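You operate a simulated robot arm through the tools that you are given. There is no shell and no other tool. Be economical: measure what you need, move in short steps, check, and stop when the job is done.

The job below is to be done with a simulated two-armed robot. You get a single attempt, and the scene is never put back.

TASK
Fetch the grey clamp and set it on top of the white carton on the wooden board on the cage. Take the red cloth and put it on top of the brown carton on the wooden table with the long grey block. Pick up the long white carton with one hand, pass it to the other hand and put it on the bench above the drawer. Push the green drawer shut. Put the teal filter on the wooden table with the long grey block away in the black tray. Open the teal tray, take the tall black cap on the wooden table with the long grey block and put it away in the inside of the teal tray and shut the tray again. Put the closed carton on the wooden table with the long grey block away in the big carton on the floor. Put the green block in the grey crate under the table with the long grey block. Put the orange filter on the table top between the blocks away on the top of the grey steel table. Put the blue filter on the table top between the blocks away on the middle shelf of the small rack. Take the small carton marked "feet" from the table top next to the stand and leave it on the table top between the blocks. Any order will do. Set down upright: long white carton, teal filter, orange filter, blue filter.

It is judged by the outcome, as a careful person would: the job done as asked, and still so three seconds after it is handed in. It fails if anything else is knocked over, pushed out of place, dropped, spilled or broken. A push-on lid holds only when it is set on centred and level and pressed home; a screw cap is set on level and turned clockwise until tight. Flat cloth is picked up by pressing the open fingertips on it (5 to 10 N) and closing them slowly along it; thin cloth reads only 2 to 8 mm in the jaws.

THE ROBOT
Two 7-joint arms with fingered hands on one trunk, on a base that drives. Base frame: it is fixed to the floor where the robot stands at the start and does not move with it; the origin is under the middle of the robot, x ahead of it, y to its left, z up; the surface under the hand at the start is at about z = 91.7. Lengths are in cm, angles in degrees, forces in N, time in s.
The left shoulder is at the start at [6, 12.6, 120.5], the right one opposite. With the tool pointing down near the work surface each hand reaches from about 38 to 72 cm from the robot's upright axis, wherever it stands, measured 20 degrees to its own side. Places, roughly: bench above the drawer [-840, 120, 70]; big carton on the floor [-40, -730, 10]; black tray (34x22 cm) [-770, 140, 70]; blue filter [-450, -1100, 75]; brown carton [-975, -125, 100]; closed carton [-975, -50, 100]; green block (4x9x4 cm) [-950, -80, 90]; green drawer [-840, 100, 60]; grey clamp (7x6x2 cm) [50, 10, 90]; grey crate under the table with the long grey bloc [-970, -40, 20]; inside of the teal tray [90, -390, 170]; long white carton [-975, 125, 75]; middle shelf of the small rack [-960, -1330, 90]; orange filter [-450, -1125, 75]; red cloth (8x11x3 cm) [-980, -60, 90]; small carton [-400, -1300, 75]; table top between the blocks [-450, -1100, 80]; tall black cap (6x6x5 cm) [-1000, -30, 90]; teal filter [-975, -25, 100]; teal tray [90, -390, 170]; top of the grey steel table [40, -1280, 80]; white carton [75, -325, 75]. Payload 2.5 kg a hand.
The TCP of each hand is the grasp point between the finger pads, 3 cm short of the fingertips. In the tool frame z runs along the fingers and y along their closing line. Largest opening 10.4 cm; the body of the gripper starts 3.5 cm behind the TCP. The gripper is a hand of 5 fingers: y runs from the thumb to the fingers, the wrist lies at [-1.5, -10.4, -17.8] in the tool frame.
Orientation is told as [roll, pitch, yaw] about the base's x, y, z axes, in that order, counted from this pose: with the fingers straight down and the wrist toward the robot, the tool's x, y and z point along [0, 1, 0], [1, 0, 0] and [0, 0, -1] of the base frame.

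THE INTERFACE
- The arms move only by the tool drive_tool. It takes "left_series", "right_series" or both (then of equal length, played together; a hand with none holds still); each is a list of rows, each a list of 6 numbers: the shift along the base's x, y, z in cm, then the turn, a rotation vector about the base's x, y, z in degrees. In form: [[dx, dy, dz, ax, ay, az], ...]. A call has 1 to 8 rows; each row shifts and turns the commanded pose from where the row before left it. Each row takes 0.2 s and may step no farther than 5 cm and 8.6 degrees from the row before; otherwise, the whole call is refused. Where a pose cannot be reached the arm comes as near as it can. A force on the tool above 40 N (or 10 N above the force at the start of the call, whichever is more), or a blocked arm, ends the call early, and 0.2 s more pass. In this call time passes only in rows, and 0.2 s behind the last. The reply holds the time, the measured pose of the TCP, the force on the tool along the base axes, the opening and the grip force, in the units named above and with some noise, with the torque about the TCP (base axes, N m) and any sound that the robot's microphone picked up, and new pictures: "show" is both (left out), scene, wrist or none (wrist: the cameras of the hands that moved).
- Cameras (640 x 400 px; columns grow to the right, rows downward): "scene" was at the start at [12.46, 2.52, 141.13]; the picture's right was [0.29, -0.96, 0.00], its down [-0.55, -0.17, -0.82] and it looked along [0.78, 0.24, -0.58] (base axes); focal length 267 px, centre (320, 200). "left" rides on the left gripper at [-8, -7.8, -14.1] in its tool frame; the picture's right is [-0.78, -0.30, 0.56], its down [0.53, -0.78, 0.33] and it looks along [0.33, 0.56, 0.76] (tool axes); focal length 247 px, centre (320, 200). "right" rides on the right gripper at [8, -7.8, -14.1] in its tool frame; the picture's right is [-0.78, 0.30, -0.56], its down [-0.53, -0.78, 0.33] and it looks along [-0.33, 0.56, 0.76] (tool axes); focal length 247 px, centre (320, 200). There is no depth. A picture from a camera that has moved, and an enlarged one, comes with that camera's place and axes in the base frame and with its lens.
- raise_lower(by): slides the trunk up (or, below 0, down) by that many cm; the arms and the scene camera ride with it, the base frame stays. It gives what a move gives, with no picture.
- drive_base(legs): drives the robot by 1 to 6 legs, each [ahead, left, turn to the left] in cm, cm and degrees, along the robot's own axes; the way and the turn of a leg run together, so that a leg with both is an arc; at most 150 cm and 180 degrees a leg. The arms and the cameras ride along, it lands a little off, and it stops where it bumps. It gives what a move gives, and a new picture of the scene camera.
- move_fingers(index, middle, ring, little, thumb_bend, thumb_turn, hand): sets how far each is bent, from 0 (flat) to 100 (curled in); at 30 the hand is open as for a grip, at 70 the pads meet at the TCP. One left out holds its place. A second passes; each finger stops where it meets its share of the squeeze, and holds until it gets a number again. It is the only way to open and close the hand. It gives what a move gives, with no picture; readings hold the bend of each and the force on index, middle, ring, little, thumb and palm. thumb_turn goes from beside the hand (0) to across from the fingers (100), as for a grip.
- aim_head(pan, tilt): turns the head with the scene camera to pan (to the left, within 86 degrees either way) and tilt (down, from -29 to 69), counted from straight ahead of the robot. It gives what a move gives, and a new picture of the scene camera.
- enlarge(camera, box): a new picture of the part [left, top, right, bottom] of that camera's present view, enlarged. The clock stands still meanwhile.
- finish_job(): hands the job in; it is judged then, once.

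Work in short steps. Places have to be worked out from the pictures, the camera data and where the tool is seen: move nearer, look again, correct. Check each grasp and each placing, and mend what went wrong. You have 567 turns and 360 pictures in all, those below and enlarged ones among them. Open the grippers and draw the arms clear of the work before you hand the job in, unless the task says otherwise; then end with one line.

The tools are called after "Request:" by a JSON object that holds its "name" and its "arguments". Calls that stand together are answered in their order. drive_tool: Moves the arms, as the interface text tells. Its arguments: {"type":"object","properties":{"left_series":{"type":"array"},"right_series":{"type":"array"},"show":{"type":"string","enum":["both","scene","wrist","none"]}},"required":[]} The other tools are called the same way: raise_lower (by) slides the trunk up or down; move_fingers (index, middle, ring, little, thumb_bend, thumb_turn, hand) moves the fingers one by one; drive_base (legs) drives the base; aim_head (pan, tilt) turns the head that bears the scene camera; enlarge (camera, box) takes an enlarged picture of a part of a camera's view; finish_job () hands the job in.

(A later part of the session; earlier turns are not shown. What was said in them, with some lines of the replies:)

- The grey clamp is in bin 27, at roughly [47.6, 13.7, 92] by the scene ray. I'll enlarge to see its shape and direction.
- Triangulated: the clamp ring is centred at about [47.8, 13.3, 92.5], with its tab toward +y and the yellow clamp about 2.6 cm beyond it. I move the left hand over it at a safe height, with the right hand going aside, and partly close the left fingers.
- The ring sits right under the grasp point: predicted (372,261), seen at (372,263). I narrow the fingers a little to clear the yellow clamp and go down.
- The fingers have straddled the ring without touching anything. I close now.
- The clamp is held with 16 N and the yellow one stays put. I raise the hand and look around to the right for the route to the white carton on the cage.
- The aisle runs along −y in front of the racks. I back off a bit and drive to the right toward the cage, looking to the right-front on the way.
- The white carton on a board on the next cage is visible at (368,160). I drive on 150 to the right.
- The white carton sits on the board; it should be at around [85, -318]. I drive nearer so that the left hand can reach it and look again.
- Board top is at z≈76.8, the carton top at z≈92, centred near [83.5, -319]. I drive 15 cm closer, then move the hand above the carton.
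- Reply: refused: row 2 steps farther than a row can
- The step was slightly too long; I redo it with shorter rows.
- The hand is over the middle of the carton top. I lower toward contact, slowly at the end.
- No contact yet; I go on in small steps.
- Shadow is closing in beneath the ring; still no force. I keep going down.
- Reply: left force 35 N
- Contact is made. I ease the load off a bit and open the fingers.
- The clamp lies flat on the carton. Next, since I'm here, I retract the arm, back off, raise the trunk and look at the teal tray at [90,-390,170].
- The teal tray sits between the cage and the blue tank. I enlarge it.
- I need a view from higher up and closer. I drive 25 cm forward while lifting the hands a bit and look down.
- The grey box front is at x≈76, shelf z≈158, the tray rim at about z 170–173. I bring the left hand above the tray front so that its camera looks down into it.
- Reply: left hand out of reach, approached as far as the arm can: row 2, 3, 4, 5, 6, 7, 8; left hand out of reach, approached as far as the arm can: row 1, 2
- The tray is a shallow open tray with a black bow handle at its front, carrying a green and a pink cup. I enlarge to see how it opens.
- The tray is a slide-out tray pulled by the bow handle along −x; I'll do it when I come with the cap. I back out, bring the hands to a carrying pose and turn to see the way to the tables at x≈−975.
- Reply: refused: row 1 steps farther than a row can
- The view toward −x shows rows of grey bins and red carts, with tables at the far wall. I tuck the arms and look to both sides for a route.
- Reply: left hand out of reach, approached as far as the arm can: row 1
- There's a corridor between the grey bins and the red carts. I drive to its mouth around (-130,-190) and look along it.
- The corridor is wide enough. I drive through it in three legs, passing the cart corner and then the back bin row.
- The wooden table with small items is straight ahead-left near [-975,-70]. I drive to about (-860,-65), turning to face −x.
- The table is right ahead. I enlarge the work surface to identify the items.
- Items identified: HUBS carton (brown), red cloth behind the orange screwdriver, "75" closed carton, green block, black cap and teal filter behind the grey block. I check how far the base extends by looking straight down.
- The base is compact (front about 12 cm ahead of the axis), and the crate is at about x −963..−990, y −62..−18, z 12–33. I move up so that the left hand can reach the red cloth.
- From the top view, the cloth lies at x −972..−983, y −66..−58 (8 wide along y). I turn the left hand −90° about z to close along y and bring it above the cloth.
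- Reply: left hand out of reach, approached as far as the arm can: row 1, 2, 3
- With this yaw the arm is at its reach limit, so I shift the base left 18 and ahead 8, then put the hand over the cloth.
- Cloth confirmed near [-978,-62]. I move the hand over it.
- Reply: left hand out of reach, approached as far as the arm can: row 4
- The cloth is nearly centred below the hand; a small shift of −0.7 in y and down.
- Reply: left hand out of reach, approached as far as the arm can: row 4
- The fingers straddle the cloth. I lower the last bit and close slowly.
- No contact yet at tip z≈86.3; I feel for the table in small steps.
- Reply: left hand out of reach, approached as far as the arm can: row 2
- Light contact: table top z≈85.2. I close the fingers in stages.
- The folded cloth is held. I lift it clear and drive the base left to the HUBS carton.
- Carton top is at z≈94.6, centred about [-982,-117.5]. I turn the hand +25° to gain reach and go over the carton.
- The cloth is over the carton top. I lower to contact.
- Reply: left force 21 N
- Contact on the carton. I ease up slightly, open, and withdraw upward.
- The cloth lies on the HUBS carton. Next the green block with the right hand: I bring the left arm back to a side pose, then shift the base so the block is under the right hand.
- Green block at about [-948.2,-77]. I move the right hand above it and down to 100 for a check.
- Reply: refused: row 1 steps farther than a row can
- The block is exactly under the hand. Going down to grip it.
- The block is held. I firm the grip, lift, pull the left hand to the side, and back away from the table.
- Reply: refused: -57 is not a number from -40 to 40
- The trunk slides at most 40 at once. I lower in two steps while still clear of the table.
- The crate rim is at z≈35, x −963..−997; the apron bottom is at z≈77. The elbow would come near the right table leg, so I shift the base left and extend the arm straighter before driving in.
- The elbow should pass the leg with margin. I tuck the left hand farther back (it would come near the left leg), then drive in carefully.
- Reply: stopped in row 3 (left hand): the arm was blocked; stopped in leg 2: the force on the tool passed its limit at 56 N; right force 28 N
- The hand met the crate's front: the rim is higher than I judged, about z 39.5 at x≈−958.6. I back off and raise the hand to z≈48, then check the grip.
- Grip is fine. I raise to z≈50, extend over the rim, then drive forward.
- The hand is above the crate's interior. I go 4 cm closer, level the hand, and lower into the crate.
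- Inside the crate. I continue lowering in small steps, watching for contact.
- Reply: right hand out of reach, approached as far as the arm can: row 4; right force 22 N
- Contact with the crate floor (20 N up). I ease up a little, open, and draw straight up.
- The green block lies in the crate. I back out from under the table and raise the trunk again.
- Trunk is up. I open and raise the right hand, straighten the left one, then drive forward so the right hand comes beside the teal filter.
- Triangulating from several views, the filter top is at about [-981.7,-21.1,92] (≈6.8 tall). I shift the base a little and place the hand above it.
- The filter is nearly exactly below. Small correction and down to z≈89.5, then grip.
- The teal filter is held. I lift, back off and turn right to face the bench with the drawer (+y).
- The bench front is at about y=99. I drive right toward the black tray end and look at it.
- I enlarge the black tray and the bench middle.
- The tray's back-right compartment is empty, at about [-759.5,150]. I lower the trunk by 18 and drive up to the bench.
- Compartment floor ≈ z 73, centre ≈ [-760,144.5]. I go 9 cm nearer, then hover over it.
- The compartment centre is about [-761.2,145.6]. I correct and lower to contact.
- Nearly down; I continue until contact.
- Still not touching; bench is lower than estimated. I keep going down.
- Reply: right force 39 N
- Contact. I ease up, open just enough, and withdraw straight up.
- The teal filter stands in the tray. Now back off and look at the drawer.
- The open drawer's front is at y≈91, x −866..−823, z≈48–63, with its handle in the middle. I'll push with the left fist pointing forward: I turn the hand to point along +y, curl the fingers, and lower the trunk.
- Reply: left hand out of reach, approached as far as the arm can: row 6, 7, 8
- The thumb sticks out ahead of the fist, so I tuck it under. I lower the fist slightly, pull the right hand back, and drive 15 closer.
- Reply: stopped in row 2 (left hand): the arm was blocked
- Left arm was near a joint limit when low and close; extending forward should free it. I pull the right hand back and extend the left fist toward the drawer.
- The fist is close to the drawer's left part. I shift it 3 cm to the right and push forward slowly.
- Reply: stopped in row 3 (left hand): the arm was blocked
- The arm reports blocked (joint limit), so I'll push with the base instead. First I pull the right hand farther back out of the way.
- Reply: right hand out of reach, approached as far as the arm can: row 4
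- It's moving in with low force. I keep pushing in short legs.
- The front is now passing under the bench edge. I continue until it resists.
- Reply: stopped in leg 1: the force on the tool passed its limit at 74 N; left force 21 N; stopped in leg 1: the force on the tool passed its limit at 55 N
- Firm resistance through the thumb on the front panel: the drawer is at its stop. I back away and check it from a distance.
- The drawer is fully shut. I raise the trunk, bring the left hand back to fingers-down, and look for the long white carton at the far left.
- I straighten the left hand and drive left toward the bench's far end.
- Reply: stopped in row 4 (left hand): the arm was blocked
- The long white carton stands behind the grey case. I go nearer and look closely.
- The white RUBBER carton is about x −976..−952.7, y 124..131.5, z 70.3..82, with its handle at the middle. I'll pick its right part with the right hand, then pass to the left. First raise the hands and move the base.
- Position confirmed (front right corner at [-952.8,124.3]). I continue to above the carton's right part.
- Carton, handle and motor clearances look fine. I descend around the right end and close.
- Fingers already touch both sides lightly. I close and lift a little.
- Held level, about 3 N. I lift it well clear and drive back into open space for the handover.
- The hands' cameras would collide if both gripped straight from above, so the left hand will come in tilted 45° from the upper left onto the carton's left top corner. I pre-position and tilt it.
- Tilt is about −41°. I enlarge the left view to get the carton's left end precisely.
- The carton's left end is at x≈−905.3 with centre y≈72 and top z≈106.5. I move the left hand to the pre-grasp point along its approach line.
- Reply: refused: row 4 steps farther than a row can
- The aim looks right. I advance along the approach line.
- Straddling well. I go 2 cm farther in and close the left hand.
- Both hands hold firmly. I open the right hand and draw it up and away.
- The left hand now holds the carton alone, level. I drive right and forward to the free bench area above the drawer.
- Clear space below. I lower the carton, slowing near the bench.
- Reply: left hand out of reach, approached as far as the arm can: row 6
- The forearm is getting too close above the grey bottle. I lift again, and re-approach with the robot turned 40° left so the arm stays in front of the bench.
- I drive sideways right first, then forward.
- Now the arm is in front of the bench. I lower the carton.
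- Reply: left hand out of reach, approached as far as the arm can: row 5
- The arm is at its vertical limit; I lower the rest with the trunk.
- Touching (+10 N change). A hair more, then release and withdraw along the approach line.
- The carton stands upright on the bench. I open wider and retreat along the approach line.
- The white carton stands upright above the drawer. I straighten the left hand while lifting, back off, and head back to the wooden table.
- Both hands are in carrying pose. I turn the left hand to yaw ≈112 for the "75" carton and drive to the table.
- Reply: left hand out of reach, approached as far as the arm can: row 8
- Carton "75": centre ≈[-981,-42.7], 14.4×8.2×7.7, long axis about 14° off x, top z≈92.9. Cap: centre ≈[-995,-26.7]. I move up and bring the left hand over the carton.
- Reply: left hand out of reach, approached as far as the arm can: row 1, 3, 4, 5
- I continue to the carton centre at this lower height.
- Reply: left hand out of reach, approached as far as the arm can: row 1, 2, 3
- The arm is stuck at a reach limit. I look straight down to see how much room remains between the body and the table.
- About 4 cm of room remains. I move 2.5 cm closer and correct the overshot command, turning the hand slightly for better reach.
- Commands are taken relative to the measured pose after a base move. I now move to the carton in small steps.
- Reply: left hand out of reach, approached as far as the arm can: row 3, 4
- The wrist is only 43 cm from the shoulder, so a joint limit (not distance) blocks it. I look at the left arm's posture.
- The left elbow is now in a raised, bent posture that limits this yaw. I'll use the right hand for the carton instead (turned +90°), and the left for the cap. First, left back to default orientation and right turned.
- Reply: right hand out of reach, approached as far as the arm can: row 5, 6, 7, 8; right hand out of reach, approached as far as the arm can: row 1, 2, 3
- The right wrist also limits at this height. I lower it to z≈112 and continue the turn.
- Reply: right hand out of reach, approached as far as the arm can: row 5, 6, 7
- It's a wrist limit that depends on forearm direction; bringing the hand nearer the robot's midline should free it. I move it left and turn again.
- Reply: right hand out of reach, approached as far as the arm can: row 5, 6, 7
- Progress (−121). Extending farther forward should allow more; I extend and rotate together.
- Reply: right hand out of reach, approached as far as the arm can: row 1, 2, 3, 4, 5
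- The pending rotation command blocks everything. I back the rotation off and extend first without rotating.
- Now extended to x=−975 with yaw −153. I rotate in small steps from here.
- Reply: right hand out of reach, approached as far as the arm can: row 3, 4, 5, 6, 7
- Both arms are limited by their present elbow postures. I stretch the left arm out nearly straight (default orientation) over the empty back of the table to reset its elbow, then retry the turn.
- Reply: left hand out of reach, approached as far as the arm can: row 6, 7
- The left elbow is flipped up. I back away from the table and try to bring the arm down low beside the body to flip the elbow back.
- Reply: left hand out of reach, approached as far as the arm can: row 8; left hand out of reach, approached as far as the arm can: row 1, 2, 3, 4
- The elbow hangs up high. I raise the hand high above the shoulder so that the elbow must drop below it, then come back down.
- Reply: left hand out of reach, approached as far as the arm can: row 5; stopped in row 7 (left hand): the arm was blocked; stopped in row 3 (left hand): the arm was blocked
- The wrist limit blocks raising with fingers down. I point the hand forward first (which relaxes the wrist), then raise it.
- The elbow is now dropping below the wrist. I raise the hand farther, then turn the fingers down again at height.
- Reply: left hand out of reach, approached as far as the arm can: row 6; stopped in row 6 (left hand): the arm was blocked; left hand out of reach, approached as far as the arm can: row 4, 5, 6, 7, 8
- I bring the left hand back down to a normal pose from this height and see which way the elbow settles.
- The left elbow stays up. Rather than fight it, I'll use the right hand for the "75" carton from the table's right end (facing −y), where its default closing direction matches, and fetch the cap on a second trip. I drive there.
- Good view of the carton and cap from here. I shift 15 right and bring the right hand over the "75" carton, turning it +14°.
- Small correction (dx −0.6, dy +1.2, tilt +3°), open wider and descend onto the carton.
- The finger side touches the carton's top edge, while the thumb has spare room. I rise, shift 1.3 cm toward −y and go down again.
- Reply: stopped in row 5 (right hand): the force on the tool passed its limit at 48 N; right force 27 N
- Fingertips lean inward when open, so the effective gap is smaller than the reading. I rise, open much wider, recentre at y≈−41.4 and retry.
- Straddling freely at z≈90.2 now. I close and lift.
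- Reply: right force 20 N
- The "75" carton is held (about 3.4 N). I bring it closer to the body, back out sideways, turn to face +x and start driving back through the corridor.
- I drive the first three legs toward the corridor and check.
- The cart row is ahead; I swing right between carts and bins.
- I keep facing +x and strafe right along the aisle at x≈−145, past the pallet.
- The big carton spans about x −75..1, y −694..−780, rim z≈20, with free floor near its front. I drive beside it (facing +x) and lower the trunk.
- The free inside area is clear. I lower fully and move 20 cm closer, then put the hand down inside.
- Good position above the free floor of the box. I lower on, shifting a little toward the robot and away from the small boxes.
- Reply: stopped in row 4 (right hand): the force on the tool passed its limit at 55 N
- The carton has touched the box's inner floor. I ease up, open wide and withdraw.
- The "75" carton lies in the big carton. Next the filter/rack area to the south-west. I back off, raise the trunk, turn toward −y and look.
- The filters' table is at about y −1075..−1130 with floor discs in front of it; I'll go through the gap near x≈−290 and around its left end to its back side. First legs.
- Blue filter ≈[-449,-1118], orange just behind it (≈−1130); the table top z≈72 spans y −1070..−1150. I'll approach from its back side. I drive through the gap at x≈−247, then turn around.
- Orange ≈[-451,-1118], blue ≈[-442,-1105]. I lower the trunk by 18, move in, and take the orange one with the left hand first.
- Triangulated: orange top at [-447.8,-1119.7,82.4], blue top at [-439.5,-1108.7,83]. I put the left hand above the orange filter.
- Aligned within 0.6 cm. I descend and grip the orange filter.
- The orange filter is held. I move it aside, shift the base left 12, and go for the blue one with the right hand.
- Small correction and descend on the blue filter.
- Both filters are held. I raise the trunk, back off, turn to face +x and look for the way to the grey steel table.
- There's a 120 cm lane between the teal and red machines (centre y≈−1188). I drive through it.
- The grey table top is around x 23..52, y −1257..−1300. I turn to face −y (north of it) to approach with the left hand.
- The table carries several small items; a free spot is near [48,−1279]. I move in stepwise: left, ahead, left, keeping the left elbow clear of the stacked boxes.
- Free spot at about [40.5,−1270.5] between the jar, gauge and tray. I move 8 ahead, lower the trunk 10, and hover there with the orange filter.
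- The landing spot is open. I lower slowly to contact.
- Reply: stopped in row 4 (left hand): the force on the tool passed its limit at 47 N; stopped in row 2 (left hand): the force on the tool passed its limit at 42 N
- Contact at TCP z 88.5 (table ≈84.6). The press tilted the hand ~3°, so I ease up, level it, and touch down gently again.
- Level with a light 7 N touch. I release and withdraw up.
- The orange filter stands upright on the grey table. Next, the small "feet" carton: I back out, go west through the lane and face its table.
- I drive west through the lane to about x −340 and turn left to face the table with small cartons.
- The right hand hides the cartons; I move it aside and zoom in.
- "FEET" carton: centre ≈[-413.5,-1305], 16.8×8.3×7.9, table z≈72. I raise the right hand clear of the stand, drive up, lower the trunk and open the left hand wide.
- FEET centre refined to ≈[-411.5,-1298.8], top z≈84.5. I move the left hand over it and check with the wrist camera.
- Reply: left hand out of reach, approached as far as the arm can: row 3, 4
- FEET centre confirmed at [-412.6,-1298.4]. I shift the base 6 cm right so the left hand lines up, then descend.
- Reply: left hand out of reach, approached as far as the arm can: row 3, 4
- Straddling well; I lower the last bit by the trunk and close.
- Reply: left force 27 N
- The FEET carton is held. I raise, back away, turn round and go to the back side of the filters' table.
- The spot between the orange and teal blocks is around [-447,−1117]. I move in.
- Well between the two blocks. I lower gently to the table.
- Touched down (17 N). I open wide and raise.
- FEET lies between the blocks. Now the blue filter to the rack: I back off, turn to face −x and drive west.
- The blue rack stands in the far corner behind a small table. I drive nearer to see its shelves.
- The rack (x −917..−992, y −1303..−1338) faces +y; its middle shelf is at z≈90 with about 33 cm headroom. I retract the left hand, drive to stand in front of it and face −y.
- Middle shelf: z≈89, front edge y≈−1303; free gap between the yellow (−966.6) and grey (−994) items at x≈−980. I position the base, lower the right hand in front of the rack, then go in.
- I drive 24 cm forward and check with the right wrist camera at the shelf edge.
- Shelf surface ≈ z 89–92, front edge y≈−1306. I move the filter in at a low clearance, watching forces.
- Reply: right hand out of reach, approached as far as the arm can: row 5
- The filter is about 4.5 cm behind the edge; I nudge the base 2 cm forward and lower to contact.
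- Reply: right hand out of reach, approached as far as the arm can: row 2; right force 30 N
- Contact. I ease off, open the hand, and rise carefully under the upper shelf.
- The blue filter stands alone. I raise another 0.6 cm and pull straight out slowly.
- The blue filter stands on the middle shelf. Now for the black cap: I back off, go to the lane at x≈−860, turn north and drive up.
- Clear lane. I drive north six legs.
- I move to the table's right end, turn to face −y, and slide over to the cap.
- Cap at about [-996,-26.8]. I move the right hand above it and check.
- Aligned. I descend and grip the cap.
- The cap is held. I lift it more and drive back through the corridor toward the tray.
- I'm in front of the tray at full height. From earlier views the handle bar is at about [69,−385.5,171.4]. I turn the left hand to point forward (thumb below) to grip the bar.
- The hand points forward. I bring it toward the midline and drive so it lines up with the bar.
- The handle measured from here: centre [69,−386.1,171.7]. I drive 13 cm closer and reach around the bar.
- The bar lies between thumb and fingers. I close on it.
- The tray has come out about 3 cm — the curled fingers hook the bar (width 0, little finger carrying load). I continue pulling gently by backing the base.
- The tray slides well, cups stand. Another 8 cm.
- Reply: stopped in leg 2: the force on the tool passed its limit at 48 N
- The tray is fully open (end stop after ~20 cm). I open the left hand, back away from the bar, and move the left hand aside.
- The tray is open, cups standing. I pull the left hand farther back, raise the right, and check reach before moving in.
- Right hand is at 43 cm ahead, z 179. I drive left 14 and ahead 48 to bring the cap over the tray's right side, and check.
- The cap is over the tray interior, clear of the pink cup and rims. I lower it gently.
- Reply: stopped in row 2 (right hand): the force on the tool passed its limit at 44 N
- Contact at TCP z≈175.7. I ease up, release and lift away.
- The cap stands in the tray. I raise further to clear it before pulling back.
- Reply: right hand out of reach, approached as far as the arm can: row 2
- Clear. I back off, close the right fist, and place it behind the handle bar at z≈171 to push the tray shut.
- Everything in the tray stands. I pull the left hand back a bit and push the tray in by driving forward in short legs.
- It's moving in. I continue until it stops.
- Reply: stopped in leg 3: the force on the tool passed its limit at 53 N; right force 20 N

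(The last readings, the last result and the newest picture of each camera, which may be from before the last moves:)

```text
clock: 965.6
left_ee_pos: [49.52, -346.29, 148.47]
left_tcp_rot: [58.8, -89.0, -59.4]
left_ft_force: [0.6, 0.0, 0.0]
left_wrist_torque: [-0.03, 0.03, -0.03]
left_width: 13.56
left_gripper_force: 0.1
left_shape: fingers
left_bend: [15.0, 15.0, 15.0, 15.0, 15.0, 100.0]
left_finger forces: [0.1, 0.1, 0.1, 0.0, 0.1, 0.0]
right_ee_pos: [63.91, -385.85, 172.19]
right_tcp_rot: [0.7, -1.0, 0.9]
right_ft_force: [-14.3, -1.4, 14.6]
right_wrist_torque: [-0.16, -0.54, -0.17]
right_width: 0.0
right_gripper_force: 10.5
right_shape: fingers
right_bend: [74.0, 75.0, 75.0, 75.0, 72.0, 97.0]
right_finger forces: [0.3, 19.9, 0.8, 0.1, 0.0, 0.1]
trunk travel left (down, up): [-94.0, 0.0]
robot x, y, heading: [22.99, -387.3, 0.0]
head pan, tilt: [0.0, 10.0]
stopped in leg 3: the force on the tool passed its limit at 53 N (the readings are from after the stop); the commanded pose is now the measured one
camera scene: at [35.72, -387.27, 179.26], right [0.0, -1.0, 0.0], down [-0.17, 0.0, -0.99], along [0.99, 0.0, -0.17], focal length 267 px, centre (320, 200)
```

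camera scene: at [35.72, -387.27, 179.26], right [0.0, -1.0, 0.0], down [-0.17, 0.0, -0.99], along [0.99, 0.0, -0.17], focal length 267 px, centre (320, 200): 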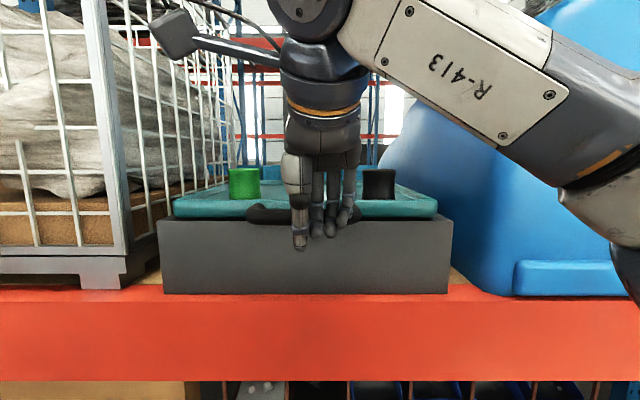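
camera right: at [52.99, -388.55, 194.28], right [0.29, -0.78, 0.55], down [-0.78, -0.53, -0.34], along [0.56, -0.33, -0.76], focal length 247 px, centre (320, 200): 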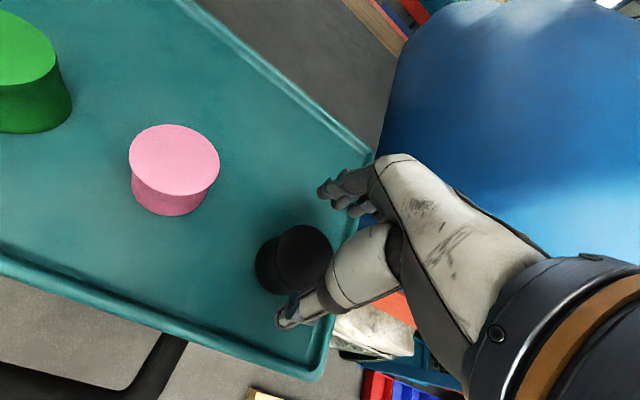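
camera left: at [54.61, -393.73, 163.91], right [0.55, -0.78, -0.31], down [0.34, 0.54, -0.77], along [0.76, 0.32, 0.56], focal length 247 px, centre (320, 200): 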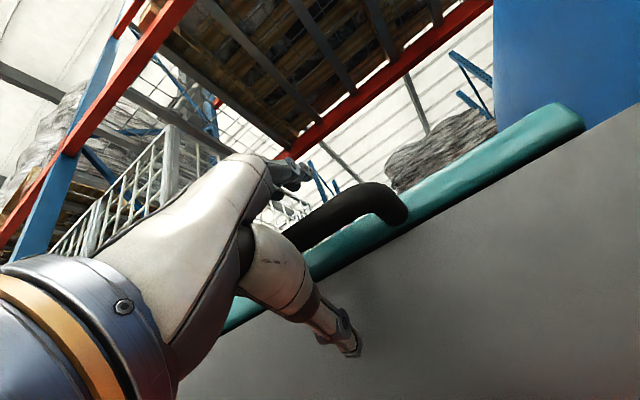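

Firm stop, and the tray sits back on the box as at the beginning. I back away, open the hand and check.

Request:
{"name": "drive_base", "arguments": {"legs": [[-50, 0, 0]]}}

Request:
{"name": "move_fingers", "arguments": {"hand": "right", "index": 30, "middle": 30, "ring": 30, "little": 30, "thumb_bend": 30}}

Request:
{"name": "drive_tool", "arguments": {"right_series": [[0, -4, -2, 0, 0, 0], [0, -4, -2, 0, 0, 0], [0, -4, -2, 0, 0, 0], [0, -4, -2, 0, 0, 0], [0, -4, -2, 0, 0, 0]], "show": "none"}}

Request:
{"name": "enlarge", "arguments": {"camera": "scene", "box": [200, 120, 440, 270]}}

```text
clock: 968.6
left_ee_pos: [-0.43, -346.18, 148.16]
left_tcp_rot: [44.2, -88.9, -44.3]
left_ft_force: [-0.3, 0.0, -1.0]
left_wrist_torque: [0.01, 0.02, 0.02]
left_width: 13.57
left_gripper_force: 0.0
left_shape: fingers
left_bend: [15.0, 15.0, 15.0, 15.0, 15.0, 100.0]
left_finger forces: [0.0, 0.0, 0.0, 0.0, 0.0, 0.1]
right_ee_pos: [14.7, -385.69, 171.68]
right_tcp_rot: [0.6, -0.5, 1.2]
right_ft_force: [0.6, 0.4, 0.1]
right_wrist_torque: [0.01, -0.04, 0.0]
right_width: 0.0
right_gripper_force: 0.0
right_shape: fingers
right_bend: [74.0, 75.0, 75.0, 75.0, 72.0, 97.0]
right_finger forces: [0.0, 0.0, 0.0, 0.1, 0.0, 0.1]
trunk travel left (down, up): [-94.0, 0.0]
robot x, y, heading: [-27.12, -387.08, 0.4]
head pan, tilt: [0.0, 10.0]
camera scene: at [-13.66, -387.29, 179.19], right [0.01, -1.0, 0.0], down [-0.17, 0.0, -0.98], along [0.98, 0.01, -0.17], focal length 267 px, centre (320, 200)
```

scene: 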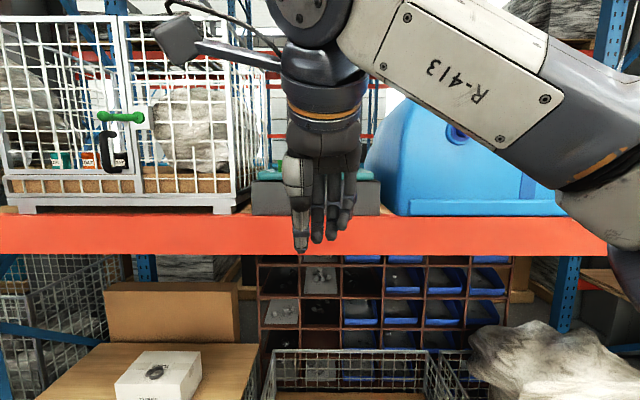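

```text
clock: 969.6
left_ee_pos: [-0.4, -346.13, 148.24]
left_tcp_rot: [44.9, -88.8, -44.9]
left_ft_force: [0.9, -0.7, -0.2]
left_wrist_torque: [0.01, 0.0, 0.05]
left_width: 13.57
left_gripper_force: 0.0
left_shape: fingers
left_bend: [15.0, 15.0, 15.0, 15.0, 15.0, 100.0]
left_finger forces: [0.1, 0.0, 0.0, 0.0, 0.0, 0.0]
right_ee_pos: [14.89, -385.62, 171.76]
right_tcp_rot: [0.6, -0.5, 1.1]
right_ft_force: [0.3, -0.7, 0.0]
right_wrist_torque: [-0.04, 0.0, 0.03]
right_width: 10.24
right_gripper_force: 0.1
right_shape: fingers
right_bend: [30.0, 30.0, 30.0, 30.0, 30.0, 97.0]
right_finger forces: [0.0, 0.1, 0.0, 0.0, 0.0, 0.0]
trunk travel left (down, up): [-94.0, 0.0]
robot x, y, heading: [-27.0, -387.32, 0.5]
head pan, tilt: [0.0, 10.0]
```

```text
clock: 970.8
left_ee_pos: [-0.49, -346.26, 148.38]
left_tcp_rot: [47.8, -88.9, -47.9]
left_ft_force: [0.5, 0.3, 0.1]
left_wrist_torque: [-0.01, 0.03, 0.04]
left_width: 13.55
left_gripper_force: 0.0
left_shape: fingers
left_bend: [15.0, 15.0, 15.0, 15.0, 15.0, 100.0]
left_finger forces: [0.1, 0.0, 0.0, 0.1, 0.0, 0.0]
right_ee_pos: [14.79, -405.82, 161.68]
right_tcp_rot: [0.6, -0.4, 1.1]
right_ft_force: [0.0, -0.2, -0.4]
right_wrist_torque: [-0.03, -0.04, 0.01]
right_width: 10.28
right_gripper_force: 0.1
right_shape: fingers
right_bend: [30.0, 30.0, 30.0, 30.0, 30.0, 97.0]
right_finger forces: [0.1, 0.0, 0.0, 0.1, 0.0, 0.0]
trunk travel left (down, up): [-94.0, 0.0]
robot x, y, heading: [-27.12, -387.49, 0.6]
head pan, tilt: [0.0, 10.0]
```

```text
2.67 times, centred on (320, 195) of scene
camera zoom: at [-13.73, -387.45, 179.2], right [0.01, -1.0, 0.0], down [-0.17, 0.0, -0.98], along [0.98, 0.01, -0.17], focal length 713 px, centre (320, 213)
```

zoom: 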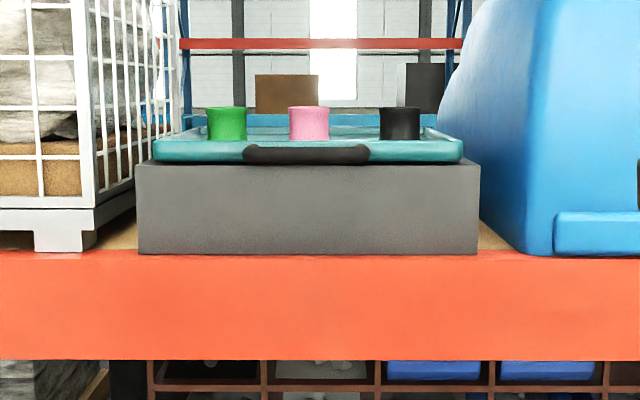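

The tray is shut, with the cap and both cups standing in it. All eleven tasks are done, the hands are open and the arms are clear of the work, so I hand the job in.

Request:
{"name": "finish_job", "arguments": {}}

```text
The job is handed in.
```

The job is handed in: all eleven tasks were carried out and looked right when last seen. On the way the right hand bumped the front of the grey crate (about 56 N); it looked in place afterwards, but I couldn't rule out a small shift.
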